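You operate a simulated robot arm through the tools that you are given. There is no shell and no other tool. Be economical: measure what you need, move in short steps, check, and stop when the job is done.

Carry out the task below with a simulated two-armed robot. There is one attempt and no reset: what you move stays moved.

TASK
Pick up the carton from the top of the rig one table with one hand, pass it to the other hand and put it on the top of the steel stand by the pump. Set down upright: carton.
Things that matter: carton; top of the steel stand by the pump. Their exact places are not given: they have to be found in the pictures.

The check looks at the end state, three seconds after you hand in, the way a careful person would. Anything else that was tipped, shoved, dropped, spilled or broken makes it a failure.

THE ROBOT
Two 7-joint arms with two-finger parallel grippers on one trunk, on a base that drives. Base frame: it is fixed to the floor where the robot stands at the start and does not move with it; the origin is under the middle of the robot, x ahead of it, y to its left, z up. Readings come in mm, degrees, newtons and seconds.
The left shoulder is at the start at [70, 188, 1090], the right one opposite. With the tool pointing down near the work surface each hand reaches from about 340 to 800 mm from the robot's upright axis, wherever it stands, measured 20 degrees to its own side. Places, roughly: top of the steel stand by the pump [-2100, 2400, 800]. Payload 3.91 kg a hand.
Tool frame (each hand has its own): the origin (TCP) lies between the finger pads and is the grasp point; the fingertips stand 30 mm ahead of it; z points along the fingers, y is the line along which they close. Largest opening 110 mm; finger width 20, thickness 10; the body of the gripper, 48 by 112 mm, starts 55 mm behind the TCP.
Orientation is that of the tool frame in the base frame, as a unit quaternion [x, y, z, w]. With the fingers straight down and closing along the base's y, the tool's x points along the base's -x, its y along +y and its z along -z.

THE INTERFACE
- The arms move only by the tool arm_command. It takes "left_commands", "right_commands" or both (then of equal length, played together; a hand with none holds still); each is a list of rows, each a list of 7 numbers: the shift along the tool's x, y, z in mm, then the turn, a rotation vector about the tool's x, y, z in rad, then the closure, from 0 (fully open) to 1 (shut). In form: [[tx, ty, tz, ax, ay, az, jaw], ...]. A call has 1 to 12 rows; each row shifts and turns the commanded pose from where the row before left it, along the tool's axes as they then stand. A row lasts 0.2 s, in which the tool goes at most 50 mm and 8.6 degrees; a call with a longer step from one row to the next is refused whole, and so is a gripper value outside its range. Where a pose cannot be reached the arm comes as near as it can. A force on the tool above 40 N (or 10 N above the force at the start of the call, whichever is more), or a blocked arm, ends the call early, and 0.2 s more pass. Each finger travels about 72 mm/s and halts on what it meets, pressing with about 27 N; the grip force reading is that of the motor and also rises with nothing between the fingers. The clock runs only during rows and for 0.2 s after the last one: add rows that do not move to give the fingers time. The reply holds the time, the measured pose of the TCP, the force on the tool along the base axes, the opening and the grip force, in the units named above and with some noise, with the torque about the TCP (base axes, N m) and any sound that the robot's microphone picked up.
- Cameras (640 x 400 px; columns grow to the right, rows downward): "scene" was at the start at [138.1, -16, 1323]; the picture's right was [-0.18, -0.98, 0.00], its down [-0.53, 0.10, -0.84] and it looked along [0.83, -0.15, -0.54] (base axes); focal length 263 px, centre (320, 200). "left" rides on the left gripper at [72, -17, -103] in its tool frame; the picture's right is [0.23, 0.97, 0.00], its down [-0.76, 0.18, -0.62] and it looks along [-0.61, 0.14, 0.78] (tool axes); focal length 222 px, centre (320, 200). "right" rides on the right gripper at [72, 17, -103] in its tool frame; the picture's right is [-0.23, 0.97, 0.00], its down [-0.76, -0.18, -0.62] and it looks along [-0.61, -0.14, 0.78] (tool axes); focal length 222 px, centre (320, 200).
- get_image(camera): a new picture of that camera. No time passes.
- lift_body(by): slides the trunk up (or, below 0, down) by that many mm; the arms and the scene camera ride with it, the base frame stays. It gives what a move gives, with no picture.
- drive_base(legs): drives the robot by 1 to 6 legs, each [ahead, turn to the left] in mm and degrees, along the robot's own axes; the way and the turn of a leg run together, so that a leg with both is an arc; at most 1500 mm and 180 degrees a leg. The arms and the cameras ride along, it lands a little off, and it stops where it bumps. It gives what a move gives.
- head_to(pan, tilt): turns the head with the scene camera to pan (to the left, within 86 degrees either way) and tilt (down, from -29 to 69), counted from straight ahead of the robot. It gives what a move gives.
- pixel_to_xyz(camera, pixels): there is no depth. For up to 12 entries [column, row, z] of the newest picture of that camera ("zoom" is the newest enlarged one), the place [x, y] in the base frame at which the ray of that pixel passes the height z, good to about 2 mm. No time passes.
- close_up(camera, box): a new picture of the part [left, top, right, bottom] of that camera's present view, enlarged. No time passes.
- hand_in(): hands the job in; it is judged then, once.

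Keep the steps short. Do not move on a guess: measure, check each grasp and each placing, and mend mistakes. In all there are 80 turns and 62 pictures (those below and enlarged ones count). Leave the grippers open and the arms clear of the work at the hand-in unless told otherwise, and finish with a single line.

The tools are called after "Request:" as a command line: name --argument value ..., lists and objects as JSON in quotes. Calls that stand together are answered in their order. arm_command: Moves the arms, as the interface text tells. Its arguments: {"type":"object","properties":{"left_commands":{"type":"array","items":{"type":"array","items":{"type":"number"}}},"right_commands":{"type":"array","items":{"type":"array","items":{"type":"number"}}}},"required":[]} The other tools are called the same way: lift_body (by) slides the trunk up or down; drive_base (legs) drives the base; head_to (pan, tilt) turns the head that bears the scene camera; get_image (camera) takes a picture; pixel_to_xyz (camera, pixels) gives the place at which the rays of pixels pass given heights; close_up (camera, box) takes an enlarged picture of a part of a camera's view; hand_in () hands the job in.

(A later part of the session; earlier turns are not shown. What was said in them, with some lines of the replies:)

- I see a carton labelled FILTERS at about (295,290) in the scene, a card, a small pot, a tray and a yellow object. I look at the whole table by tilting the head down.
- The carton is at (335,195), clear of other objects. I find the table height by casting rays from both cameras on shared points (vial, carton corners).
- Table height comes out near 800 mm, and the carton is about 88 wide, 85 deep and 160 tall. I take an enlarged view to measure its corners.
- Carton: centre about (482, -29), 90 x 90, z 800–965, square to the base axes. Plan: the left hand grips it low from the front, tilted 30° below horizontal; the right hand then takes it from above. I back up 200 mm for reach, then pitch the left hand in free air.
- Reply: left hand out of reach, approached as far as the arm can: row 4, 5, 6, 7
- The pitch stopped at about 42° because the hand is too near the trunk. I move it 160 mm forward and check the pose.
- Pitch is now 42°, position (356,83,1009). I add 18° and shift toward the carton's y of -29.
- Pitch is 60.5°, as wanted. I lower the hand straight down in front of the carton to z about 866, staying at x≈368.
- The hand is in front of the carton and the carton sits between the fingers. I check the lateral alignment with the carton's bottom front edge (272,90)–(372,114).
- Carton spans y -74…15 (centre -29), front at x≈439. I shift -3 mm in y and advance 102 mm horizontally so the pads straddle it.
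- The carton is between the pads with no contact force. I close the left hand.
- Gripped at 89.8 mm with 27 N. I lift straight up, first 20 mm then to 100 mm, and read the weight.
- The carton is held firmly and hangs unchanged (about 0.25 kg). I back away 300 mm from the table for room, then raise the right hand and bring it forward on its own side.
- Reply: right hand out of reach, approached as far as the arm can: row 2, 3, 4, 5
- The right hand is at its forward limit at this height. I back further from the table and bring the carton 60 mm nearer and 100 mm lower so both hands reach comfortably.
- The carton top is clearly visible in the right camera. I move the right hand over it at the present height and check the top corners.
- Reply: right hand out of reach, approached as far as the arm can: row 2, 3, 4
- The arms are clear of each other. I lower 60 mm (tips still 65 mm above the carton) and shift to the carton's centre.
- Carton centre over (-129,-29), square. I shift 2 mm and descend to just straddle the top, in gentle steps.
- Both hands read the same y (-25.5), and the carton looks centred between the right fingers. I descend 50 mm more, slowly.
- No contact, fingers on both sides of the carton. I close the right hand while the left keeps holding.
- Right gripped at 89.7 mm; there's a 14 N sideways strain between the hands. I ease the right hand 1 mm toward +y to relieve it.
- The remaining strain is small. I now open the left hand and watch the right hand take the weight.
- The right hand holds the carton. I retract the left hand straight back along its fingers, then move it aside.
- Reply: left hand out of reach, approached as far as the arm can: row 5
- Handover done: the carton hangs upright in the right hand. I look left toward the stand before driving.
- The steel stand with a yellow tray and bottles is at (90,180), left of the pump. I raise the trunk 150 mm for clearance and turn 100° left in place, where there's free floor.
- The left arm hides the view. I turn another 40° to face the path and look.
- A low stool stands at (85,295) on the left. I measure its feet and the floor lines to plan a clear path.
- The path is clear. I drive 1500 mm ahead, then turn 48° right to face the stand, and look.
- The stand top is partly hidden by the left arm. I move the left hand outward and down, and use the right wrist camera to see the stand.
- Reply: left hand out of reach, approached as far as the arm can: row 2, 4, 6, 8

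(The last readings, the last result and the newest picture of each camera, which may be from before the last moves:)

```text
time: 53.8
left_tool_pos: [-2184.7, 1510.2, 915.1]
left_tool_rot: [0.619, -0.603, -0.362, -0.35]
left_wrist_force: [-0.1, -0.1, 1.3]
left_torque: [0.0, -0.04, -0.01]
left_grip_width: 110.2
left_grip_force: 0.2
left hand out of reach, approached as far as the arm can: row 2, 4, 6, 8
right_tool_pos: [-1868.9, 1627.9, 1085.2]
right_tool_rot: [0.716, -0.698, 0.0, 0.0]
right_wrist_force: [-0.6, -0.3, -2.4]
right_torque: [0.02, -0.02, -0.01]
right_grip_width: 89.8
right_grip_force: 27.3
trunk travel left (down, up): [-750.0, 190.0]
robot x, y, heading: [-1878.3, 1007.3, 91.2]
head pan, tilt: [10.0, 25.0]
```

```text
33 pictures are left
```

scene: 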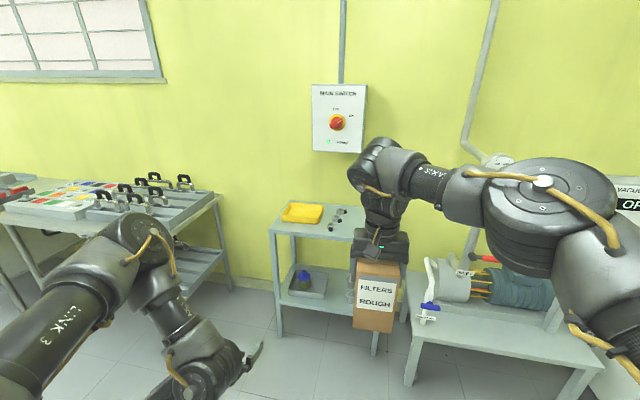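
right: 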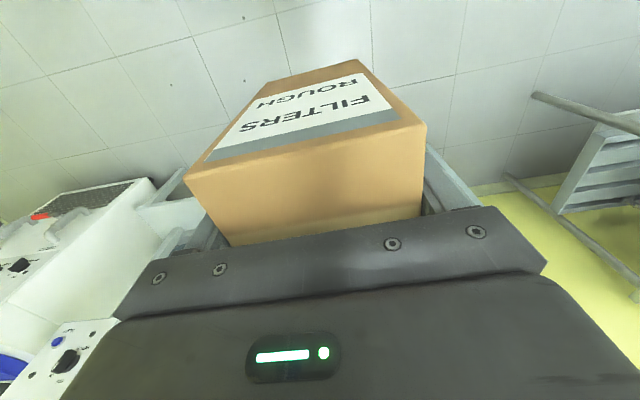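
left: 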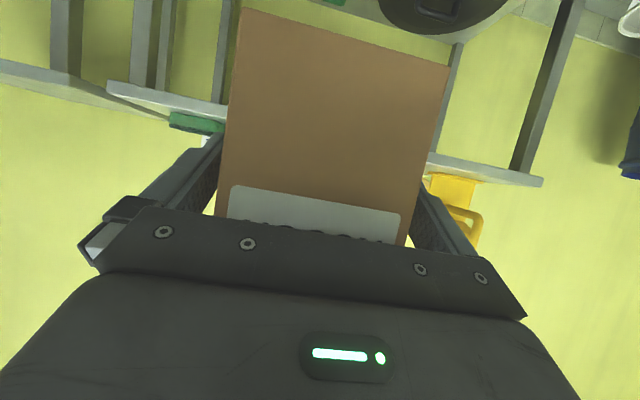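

Now the stand top shows at (268–350, 200–240) with a yellow tray at (302,213) and small items at (337,218). I zoom and measure.

Request:
close_up --camera "scene" --box '[250, 180, 420, 286]'

Request:
pixel_to_xyz --camera "scene" --pixels '[[268, 230, 800], [288, 200, 800], [352, 240, 800], [278, 336, 0], [372, 354, 0], [408, 290, 500], [408, 385, 0]]'

```text
3.76 times, centred on (335, 233) of scene
```

zoom: 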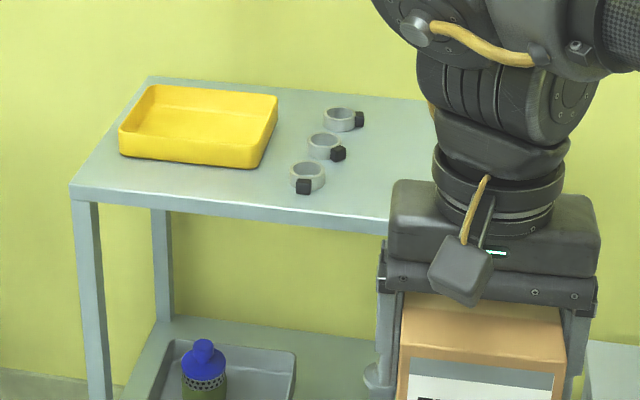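

```text
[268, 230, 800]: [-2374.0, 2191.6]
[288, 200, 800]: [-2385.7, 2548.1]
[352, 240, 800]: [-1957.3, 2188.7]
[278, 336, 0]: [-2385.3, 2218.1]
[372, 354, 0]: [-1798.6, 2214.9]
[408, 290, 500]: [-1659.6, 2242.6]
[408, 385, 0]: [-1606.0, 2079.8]
```

The stand top spans x -2385…about -1800, y 2200…2550 at z≈800. The right part looks free but is partly hidden. First I stow the left hand: pitch it back to pointing down.

Request:
arm_command --left_commands '[[0, 0, -15, 0, 0.149, 0, 0], [0, 0, -15, 0, 0.149, 0, 0], [0, 0, -15, 0, 0.149, 0, 0], [0, 0, -15, 0, 0.149, 0, 0], [0, 0, -15, 0, 0.149, 0, 0], [0, 0, -15, 0, 0.149, 0, 0], [0, 0, -15, 0, 0.149, 0, 0], [40, 0, 0, 0, 0, 0, 0], [40, 0, 0, 0, 0, 0, 0], [0, 0, 0, 0, 0, 0, 0]]'

Request:
drive_base --legs '[[0, 25]]'

Request:
head_to --pan -25 --tilt 25

Request:
get_image --camera "scene"

```text
time: 56.0
left_tool_pos: [-2170.5, 1381.9, 1066.5]
left_tool_rot: [0.721, -0.69, -0.046, -0.035]
left_wrist_force: [0.6, 0.1, 0.2]
left_torque: [0.0, -0.02, -0.04]
left_grip_width: 110.0
left_grip_force: 0.1
left hand out of reach, approached as far as the arm can: row 1, 3, 4, 6, 7, 8, 9
right_tool_pos: [-1862.4, 1628.5, 1087.0]
right_tool_rot: [0.716, -0.699, -0.001, 0.001]
right_wrist_force: [0.1, -0.3, -1.8]
right_torque: [-0.01, 0.01, -0.02]
right_grip_width: 90.0
right_grip_force: 26.5
trunk travel left (down, up): [-750.0, 190.0]
robot x, y, heading: [-1880.8, 1009.5, 91.6]
head pan, tilt: [10.0, 25.0]
```

```text
time: 57.6
left_tool_pos: [-2303.0, 1224.2, 1067.4]
left_tool_rot: [0.854, -0.517, -0.052, -0.025]
left_wrist_force: [-0.3, 0.0, 0.1]
left_torque: [-0.03, 0.0, 0.02]
left_grip_width: 110.0
left_grip_force: 0.1
right_tool_pos: [-2130.3, 1574.6, 1085.0]
right_tool_rot: [0.851, -0.526, 0.001, 0.001]
right_wrist_force: [-0.2, -0.4, -3.0]
right_torque: [0.0, -0.01, -0.02]
right_grip_width: 89.8
right_grip_force: 27.2
trunk travel left (down, up): [-750.0, 190.0]
robot x, y, heading: [-1878.0, 1007.2, 116.4]
head pan, tilt: [10.0, 25.0]
```

```text
time: 58.7
left_tool_pos: [-2302.9, 1222.9, 1065.7]
left_tool_rot: [0.854, -0.517, -0.053, -0.025]
left_wrist_force: [-0.4, -0.1, -0.2]
left_torque: [0.01, 0.02, 0.0]
left_grip_width: 109.9
left_grip_force: 0.0
right_tool_pos: [-2130.2, 1576.0, 1085.1]
right_tool_rot: [0.85, -0.526, 0.0, 0.001]
right_wrist_force: [0.7, -0.2, -1.8]
right_torque: [-0.03, 0.01, -0.01]
right_grip_width: 89.8
right_grip_force: 26.5
trunk travel left (down, up): [-750.0, 190.0]
robot x, y, heading: [-1877.1, 1010.9, 116.5]
head pan, tilt: [-25.0, 25.0]
```

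```text
31 pictures are left
```

scene: 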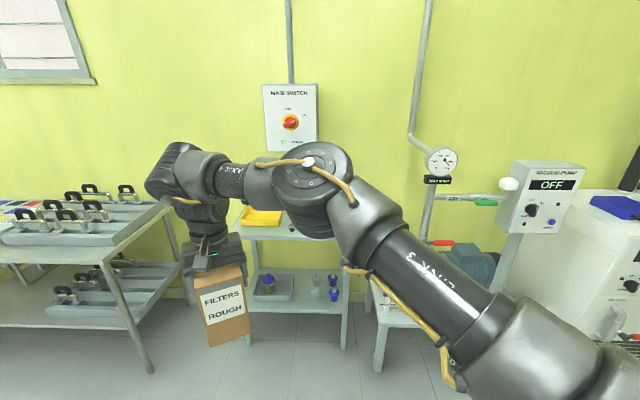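

The elbow now hides the right half. I swing the other way (heading about 60°) so the arm passes right of the stand.

Request:
drive_base --legs '[[0, -56]]'

Request:
head_to --pan 35 --tilt 28

Request:
get_image --camera "scene"

```text
time: 61.5
left_tool_pos: [-1938.1, 1480.6, 1066.6]
left_tool_rot: [-0.512, 0.857, 0.035, 0.046]
left_wrist_force: [0.1, 0.5, -0.6]
left_torque: [0.01, 0.0, 0.0]
left_grip_width: 109.9
left_grip_force: 0.0
right_tool_pos: [-1549.0, 1535.1, 1086.3]
right_tool_rot: [-0.504, 0.863, 0.0, 0.0]
right_wrist_force: [0.1, 0.1, -2.7]
right_torque: [-0.02, 0.02, -0.02]
right_grip_width: 89.5
right_grip_force: 27.4
trunk travel left (down, up): [-750.0, 190.0]
robot x, y, heading: [-1877.6, 1007.3, 60.3]
head pan, tilt: [-25.0, 25.0]
```

```text
time: 62.9
left_tool_pos: [-1939.2, 1480.0, 1064.8]
left_tool_rot: [-0.514, 0.856, 0.035, 0.046]
left_wrist_force: [0.1, 0.4, -0.1]
left_torque: [-0.01, 0.05, 0.01]
left_grip_width: 110.0
left_grip_force: 0.1
right_tool_pos: [-1548.8, 1534.3, 1087.0]
right_tool_rot: [-0.504, 0.864, -0.001, -0.001]
right_wrist_force: [0.2, 0.2, -1.5]
right_torque: [0.03, 0.04, 0.04]
right_grip_width: 89.9
right_grip_force: 26.9
trunk travel left (down, up): [-750.0, 190.0]
robot x, y, heading: [-1876.9, 1008.8, 60.6]
head pan, tilt: [35.0, 28.0]
```

```text
30 pictures are left
```

scene: 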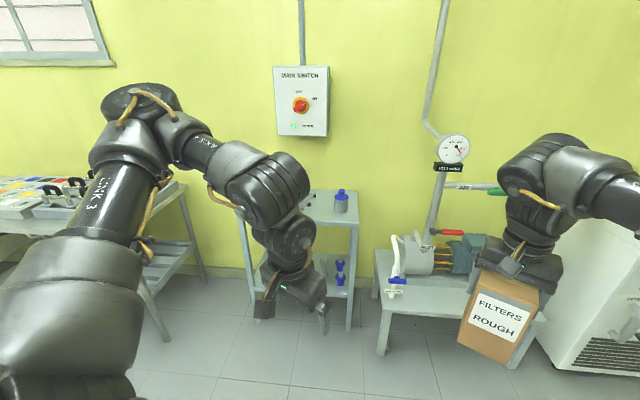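

A blue-capped jar stands at the right back (341,200). I zoom in and measure the free area.

Request:
close_up --camera "scene" --box '[270, 175, 398, 255]'

```text
5.00 times, centred on (334, 215) of scene
```

zoom: 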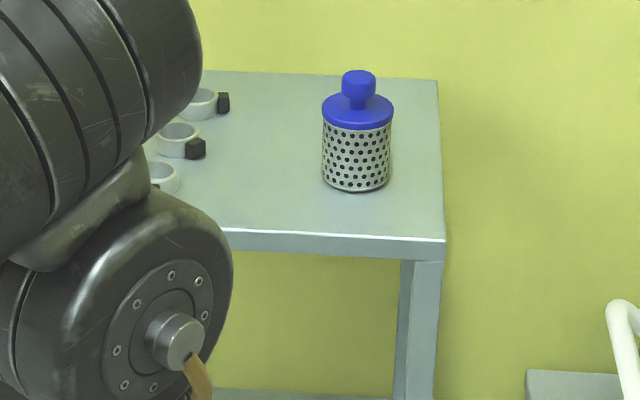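

Request:
pixel_to_xyz --camera "zoom" --pixels '[[445, 240, 800], [437, 80, 800], [232, 229, 800], [322, 178, 800], [389, 180, 800], [355, 191, 800], [205, 150, 800], [196, 159, 800], [176, 185, 800], [229, 112, 800], [203, 70, 800], [437, 80, 790]]'

```text
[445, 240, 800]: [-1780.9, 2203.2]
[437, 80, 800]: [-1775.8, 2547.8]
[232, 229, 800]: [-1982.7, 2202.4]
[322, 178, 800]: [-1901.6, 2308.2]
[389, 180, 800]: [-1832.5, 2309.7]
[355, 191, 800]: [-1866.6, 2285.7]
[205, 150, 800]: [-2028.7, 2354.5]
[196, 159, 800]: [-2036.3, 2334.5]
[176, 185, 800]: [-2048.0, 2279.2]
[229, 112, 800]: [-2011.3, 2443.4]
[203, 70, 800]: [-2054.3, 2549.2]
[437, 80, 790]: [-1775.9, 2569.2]
```

Free spot: between clamps (right edges ≤ -2030 near the front) and jar (x -1901…-1833, y 2286…2354). Target carton centre (-1972, 2262), about 25 mm clear either side. I drive to stand in front of it, stopping short first.

Request:
drive_base --legs '[[0, 45], [390, 0], [0, -15.4]]'

Request:
head_to --pan 0 --tilt 35

Request:
get_image --camera "scene"

```text
time: 68.2
left_tool_pos: [-2271.6, 1758.7, 1065.8]
left_tool_rot: [0.717, -0.695, -0.045, -0.036]
left_wrist_force: [-0.1, -0.5, -0.5]
left_torque: [0.06, 0.05, -0.02]
left_grip_width: 110.0
left_grip_force: 0.1
right_tool_pos: [-1960.8, 2000.7, 1084.2]
right_tool_rot: [0.71, -0.704, 0.0, 0.0]
right_wrist_force: [0.5, -2.2, -1.6]
right_torque: [0.01, 0.0, -0.07]
right_grip_width: 89.8
right_grip_force: 26.8
trunk travel left (down, up): [-750.0, 190.0]
robot x, y, heading: [-1983.5, 1378.7, 90.5]
head pan, tilt: [35.0, 28.0]
```

```text
time: 69.2
left_tool_pos: [-2271.7, 1760.2, 1066.2]
left_tool_rot: [0.717, -0.694, -0.046, -0.035]
left_wrist_force: [-0.5, 0.2, 0.4]
left_torque: [0.01, 0.0, 0.05]
left_grip_width: 110.1
left_grip_force: 0.0
right_tool_pos: [-1959.8, 2001.5, 1086.4]
right_tool_rot: [0.711, -0.703, 0.001, 0.001]
right_wrist_force: [-0.6, 0.3, -2.4]
right_torque: [0.01, 0.03, 0.02]
right_grip_width: 90.0
right_grip_force: 26.4
trunk travel left (down, up): [-750.0, 190.0]
robot x, y, heading: [-1982.2, 1377.7, 90.3]
head pan, tilt: [0.0, 35.0]
```

```text
28 pictures are left
```

scene: 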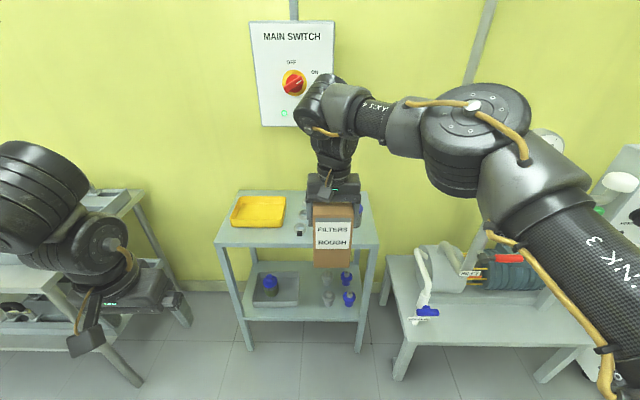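

Good alignment. I check the bench at left (corner near (143,192)) for left arm clearance before advancing.

Request:
pixel_to_xyz --camera "scene" --pixels '[[143, 192, 850], [188, 322, 0], [130, 392, 0], [62, 262, 850], [360, 190, 800], [216, 243, 800], [379, 243, 800]]'

Request:
get_image --camera "left"

```text
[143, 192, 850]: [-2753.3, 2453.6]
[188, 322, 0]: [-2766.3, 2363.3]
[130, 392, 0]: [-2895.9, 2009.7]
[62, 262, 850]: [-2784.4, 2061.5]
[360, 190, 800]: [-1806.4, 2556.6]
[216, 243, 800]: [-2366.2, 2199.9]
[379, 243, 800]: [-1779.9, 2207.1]
```

```text
27 pictures are left
```

left: 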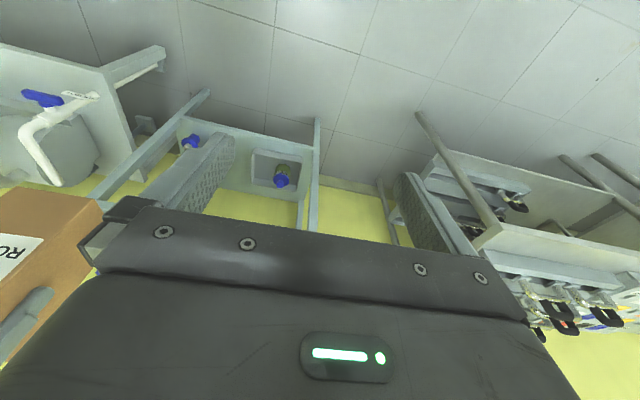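

The bench is well clear. I advance 248 mm; the carton's bottom is at z≈950, above everything on the stand.

Request:
drive_base --legs '[[248, 0]]'

Request:
head_to --pan 0 --tilt 48

Request:
get_image --camera "scene"

Request:
get_image --camera "right"

```text
time: 71.1
left_tool_pos: [-2271.8, 2007.9, 1066.7]
left_tool_rot: [0.717, -0.695, -0.045, -0.036]
left_wrist_force: [0.3, -0.3, 0.5]
left_torque: [0.04, 0.0, -0.03]
left_grip_width: 110.1
left_grip_force: 0.1
right_tool_pos: [-1962.2, 2248.1, 1085.9]
right_tool_rot: [0.711, -0.703, 0.0, 0.0]
right_wrist_force: [0.2, 0.3, -1.6]
right_torque: [-0.02, 0.0, 0.04]
right_grip_width: 89.7
right_grip_force: 26.9
trunk travel left (down, up): [-750.0, 190.0]
robot x, y, heading: [-1987.0, 1630.9, 90.5]
head pan, tilt: [0.0, 35.0]
```

```text
time: 71.8
left_tool_pos: [-2273.1, 2009.1, 1066.0]
left_tool_rot: [0.716, -0.696, -0.045, -0.034]
left_wrist_force: [0.8, -0.1, 0.0]
left_torque: [0.02, 0.03, 0.0]
left_grip_width: 110.3
left_grip_force: 0.1
right_tool_pos: [-1962.4, 2250.3, 1085.3]
right_tool_rot: [0.71, -0.704, 0.001, 0.0]
right_wrist_force: [-0.6, -0.1, -1.6]
right_torque: [-0.02, -0.06, -0.03]
right_grip_width: 89.8
right_grip_force: 26.6
trunk travel left (down, up): [-750.0, 190.0]
robot x, y, heading: [-1984.3, 1627.8, 90.6]
head pan, tilt: [0.0, 48.0]
```

```text
26 pictures are left
```

scene: 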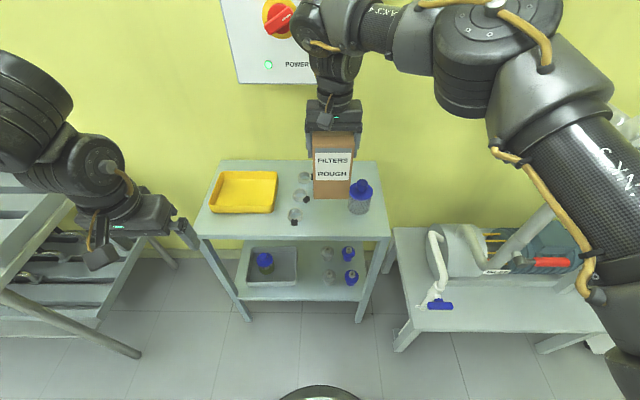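

```text
25 pictures are left
```

right: 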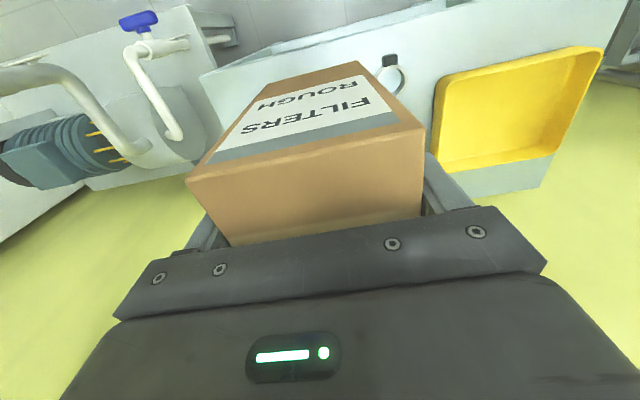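

I have a clear view. I zoom into the stand to re-measure clamps, jar and front edge from here.

Request:
close_up --camera "scene" --box '[260, 140, 404, 245]'

```text
3.81 times, centred on (332, 192) of scene
```

zoom: 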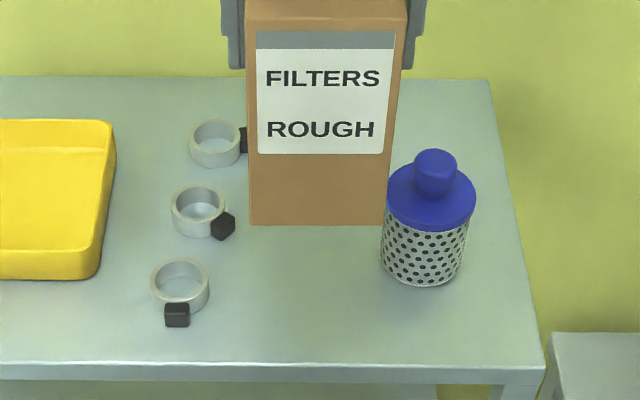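

Request:
pixel_to_xyz --camera "zoom" --pixels '[[210, 285, 820], [209, 300, 800], [235, 228, 810], [212, 239, 800], [381, 265, 800], [421, 287, 800], [466, 265, 800], [543, 366, 800], [300, 366, 800], [250, 225, 950], [386, 225, 950]]'

```text
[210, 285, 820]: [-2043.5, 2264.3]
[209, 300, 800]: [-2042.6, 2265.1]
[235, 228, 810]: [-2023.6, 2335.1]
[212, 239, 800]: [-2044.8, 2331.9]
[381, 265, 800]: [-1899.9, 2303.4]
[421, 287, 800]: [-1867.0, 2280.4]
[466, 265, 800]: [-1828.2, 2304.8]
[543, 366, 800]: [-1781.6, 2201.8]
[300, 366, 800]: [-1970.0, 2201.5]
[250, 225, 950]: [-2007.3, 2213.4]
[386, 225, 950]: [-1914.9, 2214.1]
```

Jar left edge -1900, clamps right edge -2043 (mid clamp's block -2023 at y≥2331), stand edge y 2201; carton x -2007…-1915. I shift the carton 10 mm left and 6 mm further in, then descend 110 mm.

Request:
arm_command --right_commands '[[-6, 10, 0, 0, 0, 0, 1], [0, 0, 28, 0, 0, 0, 1], [0, 0, 28, 0, 0, 0, 1], [0, 0, 27, 0, 0, 0, 1], [0, 0, 27, 0, 0, 0, 1], [0, 0, 0, 0, 0, 0, 1]]'

Request:
close_up --camera "scene" --box '[260, 140, 404, 245]'

```text
time: 73.2
left_tool_pos: [-2273.0, 2008.1, 1066.1]
left_tool_rot: [0.716, -0.696, -0.045, -0.035]
left_wrist_force: [0.0, 1.2, -0.8]
left_torque: [0.0, 0.01, 0.0]
left_grip_width: 109.9
left_grip_force: 0.1
right_tool_pos: [-1971.8, 2255.9, 975.7]
right_tool_rot: [0.71, -0.704, 0.0, 0.001]
right_wrist_force: [0.6, -0.3, -2.0]
right_torque: [-0.04, -0.03, -0.02]
right_grip_width: 89.6
right_grip_force: 27.2
trunk travel left (down, up): [-750.0, 190.0]
robot x, y, heading: [-1987.6, 1629.6, 90.4]
head pan, tilt: [0.0, 48.0]
```

```text
3.81 times, centred on (332, 192) of scene
```

zoom: 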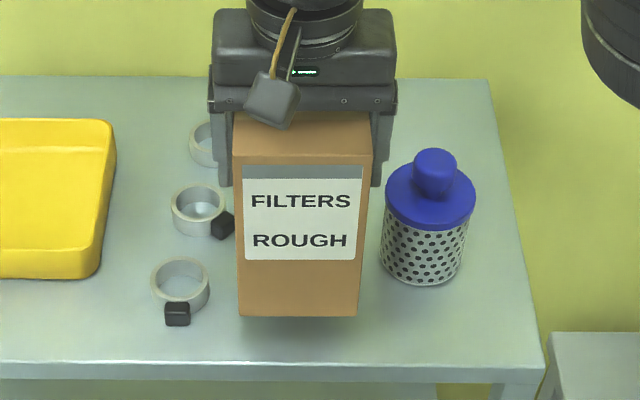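

Request:
pixel_to_xyz --camera "zoom" --pixels '[[240, 315, 840], [358, 316, 840], [240, 315, 850], [234, 163, 1005], [372, 162, 1005], [234, 163, 1015]]'

```text
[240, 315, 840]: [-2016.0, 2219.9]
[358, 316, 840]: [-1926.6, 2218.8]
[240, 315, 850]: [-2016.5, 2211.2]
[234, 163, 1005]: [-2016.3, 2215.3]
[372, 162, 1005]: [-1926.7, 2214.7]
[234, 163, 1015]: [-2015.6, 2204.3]
```

Carton is upright (edges agree within 4 mm) at x -2016…-1927, front y≈2217, with about 40 mm to go. I lower 28 mm, then in 3 mm steps until contact.

Request:
arm_command --right_commands '[[0, 0, 10, 0, 0, 0, 1], [0, 0, 10, 0, 0, 0, 1], [0, 0, 8, 0, 0, 0, 1], [0, 0, 3, 0, 0, 0, 1], [0, 0, 3, 0, 0, 0, 1], [0, 0, 0, 0, 0, 0, 1]]'

```text
time: 74.6
left_tool_pos: [-2272.6, 2008.3, 1065.7]
left_tool_rot: [0.717, -0.695, -0.045, -0.035]
left_wrist_force: [0.3, -0.5, 0.4]
left_torque: [0.0, 0.02, -0.02]
left_grip_width: 109.9
left_grip_force: 0.0
right_tool_pos: [-1973.7, 2256.4, 942.4]
right_tool_rot: [0.709, -0.705, 0.0, 0.001]
right_wrist_force: [0.5, -0.8, -2.7]
right_torque: [-0.02, -0.02, -0.02]
right_grip_width: 90.1
right_grip_force: 27.1
trunk travel left (down, up): [-750.0, 190.0]
robot x, y, heading: [-1986.2, 1629.9, 90.5]
head pan, tilt: [0.0, 48.0]
```

Request:
arm_command --right_commands '[[0, 0, 2, 0, 0, 0, 1], [0, 0, 2, 0, 0, 0, 1], [0, 0, 2, 0, 0, 0, 1], [0, 0, 0, 0, 0, 0, 1]]'

Request:
close_up --camera "scene" --box '[290, 180, 380, 245]'

```text
time: 75.6
left_tool_pos: [-2272.8, 2008.5, 1067.1]
left_tool_rot: [0.717, -0.695, -0.046, -0.036]
left_wrist_force: [0.1, -0.2, -0.1]
left_torque: [0.02, -0.02, 0.01]
left_grip_width: 110.3
left_grip_force: 0.1
right_tool_pos: [-1971.9, 2256.7, 936.8]
right_tool_rot: [0.711, -0.704, 0.0, 0.0]
right_wrist_force: [0.0, 1.2, 6.3]
right_torque: [-0.13, -0.13, 0.08]
right_grip_width: 89.7
right_grip_force: 27.1
trunk travel left (down, up): [-750.0, 190.0]
robot x, y, heading: [-1984.6, 1626.2, 90.5]
head pan, tilt: [0.0, 48.0]
```

```text
6.15 times, centred on (335, 212) of scene
```

zoom: 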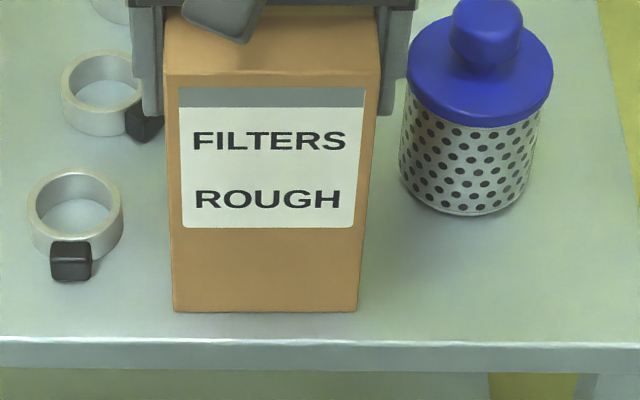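

Contact at 6 N: the carton stands on the stand. I open the right hand and then raise it straight up.

Request:
arm_command --right_commands '[[0, 0, 0.5, 0, 0, 0, 1], [0, 0, 0, 0, 0, 0, 0.6], [0, 0, 0, 0, 0, 0, 0.3], [0, 0, 0, 0, 0, 0, 0], [0, 0, 0, 0, 0, 0, 0], [0, 0, 0, 0, 0, 0, 0]]'

Request:
close_up --camera "scene" --box '[260, 140, 404, 245]'

Request:
get_image --camera "right"

```text
time: 77.0
left_tool_pos: [-2272.4, 2008.6, 1064.9]
left_tool_rot: [0.717, -0.695, -0.046, -0.035]
left_wrist_force: [0.0, -0.1, -0.4]
left_torque: [-0.01, 0.03, -0.01]
left_grip_width: 110.0
left_grip_force: 0.0
right_tool_pos: [-1971.5, 2256.7, 936.0]
right_tool_rot: [0.71, -0.704, 0.001, 0.001]
right_wrist_force: [0.7, 0.5, -0.3]
right_torque: [-0.02, 0.01, 0.0]
right_grip_width: 109.9
right_grip_force: 0.1
trunk travel left (down, up): [-750.0, 190.0]
robot x, y, heading: [-1982.9, 1629.4, 90.5]
head pan, tilt: [0.0, 48.0]
```

```text
3.81 times, centred on (332, 192) of scene
```

zoom: 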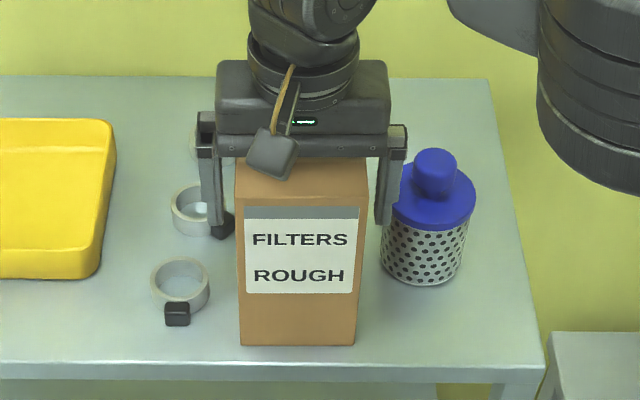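

```text
20 pictures are left
```

right: 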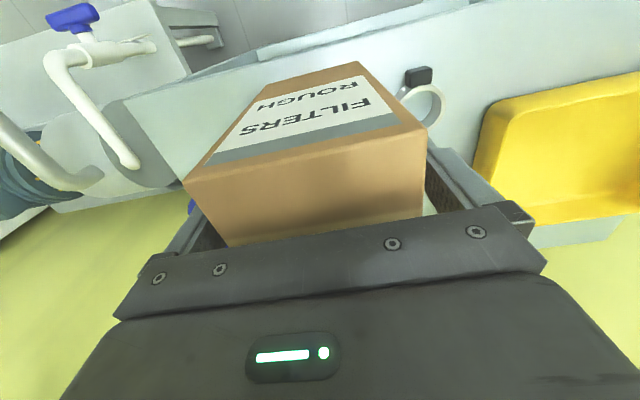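

The fingers are open and the carton stands alone; the jar hasn't moved. I raise the hand straight up 150 mm.

Request:
arm_command --right_commands '[[0, 0, -15, 0, 0, 0, 0], [0, 0, -20, 0, 0, 0, 0], [0, 0, -30, 0, 0, 0, 0], [0, 0, -40, 0, 0, 0, 0], [0, 0, -40, 0, 0, 0, 0], [0, 0, 0, 0, 0, 0, 0]]'

Request:
drive_base --legs '[[-350, 0]]'

Request:
head_to --pan 0 --tilt 38

Request:
get_image --camera "scene"

```text
time: 78.4
left_tool_pos: [-2272.6, 2009.7, 1065.9]
left_tool_rot: [0.716, -0.695, -0.046, -0.035]
left_wrist_force: [1.3, 0.4, 0.7]
left_torque: [-0.03, -0.02, -0.02]
left_grip_width: 110.0
left_grip_force: 0.1
right_tool_pos: [-1972.1, 2256.7, 1082.6]
right_tool_rot: [0.71, -0.704, 0.001, 0.001]
right_wrist_force: [0.1, -0.4, -0.6]
right_torque: [0.02, 0.01, -0.01]
right_grip_width: 110.1
right_grip_force: 0.1
trunk travel left (down, up): [-750.0, 190.0]
robot x, y, heading: [-1989.4, 1631.6, 90.6]
head pan, tilt: [0.0, 48.0]
```

```text
time: 80.7
left_tool_pos: [-2269.5, 1662.3, 1066.6]
left_tool_rot: [0.717, -0.695, -0.045, -0.036]
left_wrist_force: [-0.4, -0.3, -0.5]
left_torque: [0.0, -0.01, 0.0]
left_grip_width: 110.1
left_grip_force: 0.1
right_tool_pos: [-1970.0, 1910.5, 1082.9]
right_tool_rot: [0.71, -0.704, 0.001, 0.001]
right_wrist_force: [0.2, 0.3, 0.3]
right_torque: [-0.01, 0.02, 0.0]
right_grip_width: 109.9
right_grip_force: 0.0
trunk travel left (down, up): [-750.0, 190.0]
robot x, y, heading: [-1981.2, 1282.1, 90.3]
head pan, tilt: [0.0, 48.0]
```

```text
time: 81.4
left_tool_pos: [-2269.5, 1660.0, 1066.2]
left_tool_rot: [0.716, -0.695, -0.046, -0.035]
left_wrist_force: [-0.3, 0.0, -0.2]
left_torque: [0.01, 0.02, 0.0]
left_grip_width: 110.0
left_grip_force: 0.0
right_tool_pos: [-1968.8, 1907.6, 1084.1]
right_tool_rot: [0.71, -0.704, 0.0, 0.0]
right_wrist_force: [-0.2, -0.7, 0.4]
right_torque: [0.02, 0.03, 0.01]
right_grip_width: 110.0
right_grip_force: 0.1
trunk travel left (down, up): [-750.0, 190.0]
robot x, y, heading: [-1984.4, 1279.7, 90.5]
head pan, tilt: [0.0, 38.0]
```

```text
19 pictures are left
```

scene: 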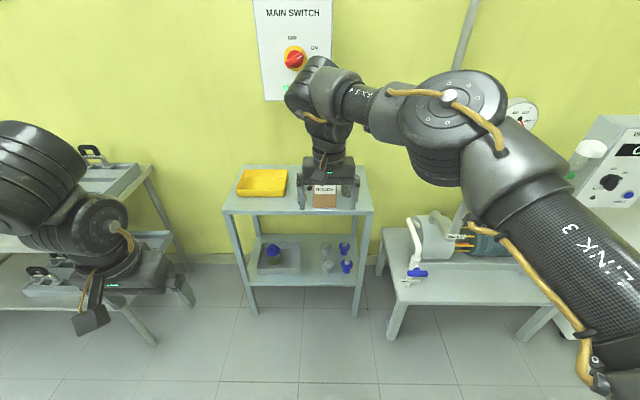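

The hand is clear and the carton is on the stand. One enlarged look confirms that it is upright and the other items are undisturbed.

Request:
close_up --camera "scene" --box '[215, 150, 385, 260]'

```text
3.64 times, centred on (300, 205) of scene
```

zoom: 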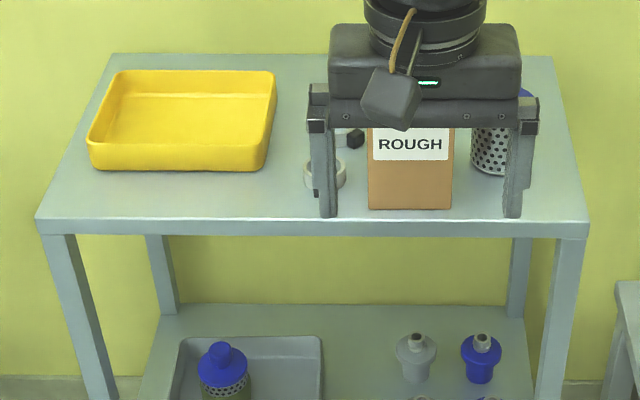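

The carton stands upright on the stand, with the jar, clamps and tray where they were. I hand in.

Request:
hand_in

```text
The job is handed in.
```

The carton was passed from the left hand to the right and now stands upright on top of the steel stand by the pump; nothing else was moved, and both grippers are open and clear.
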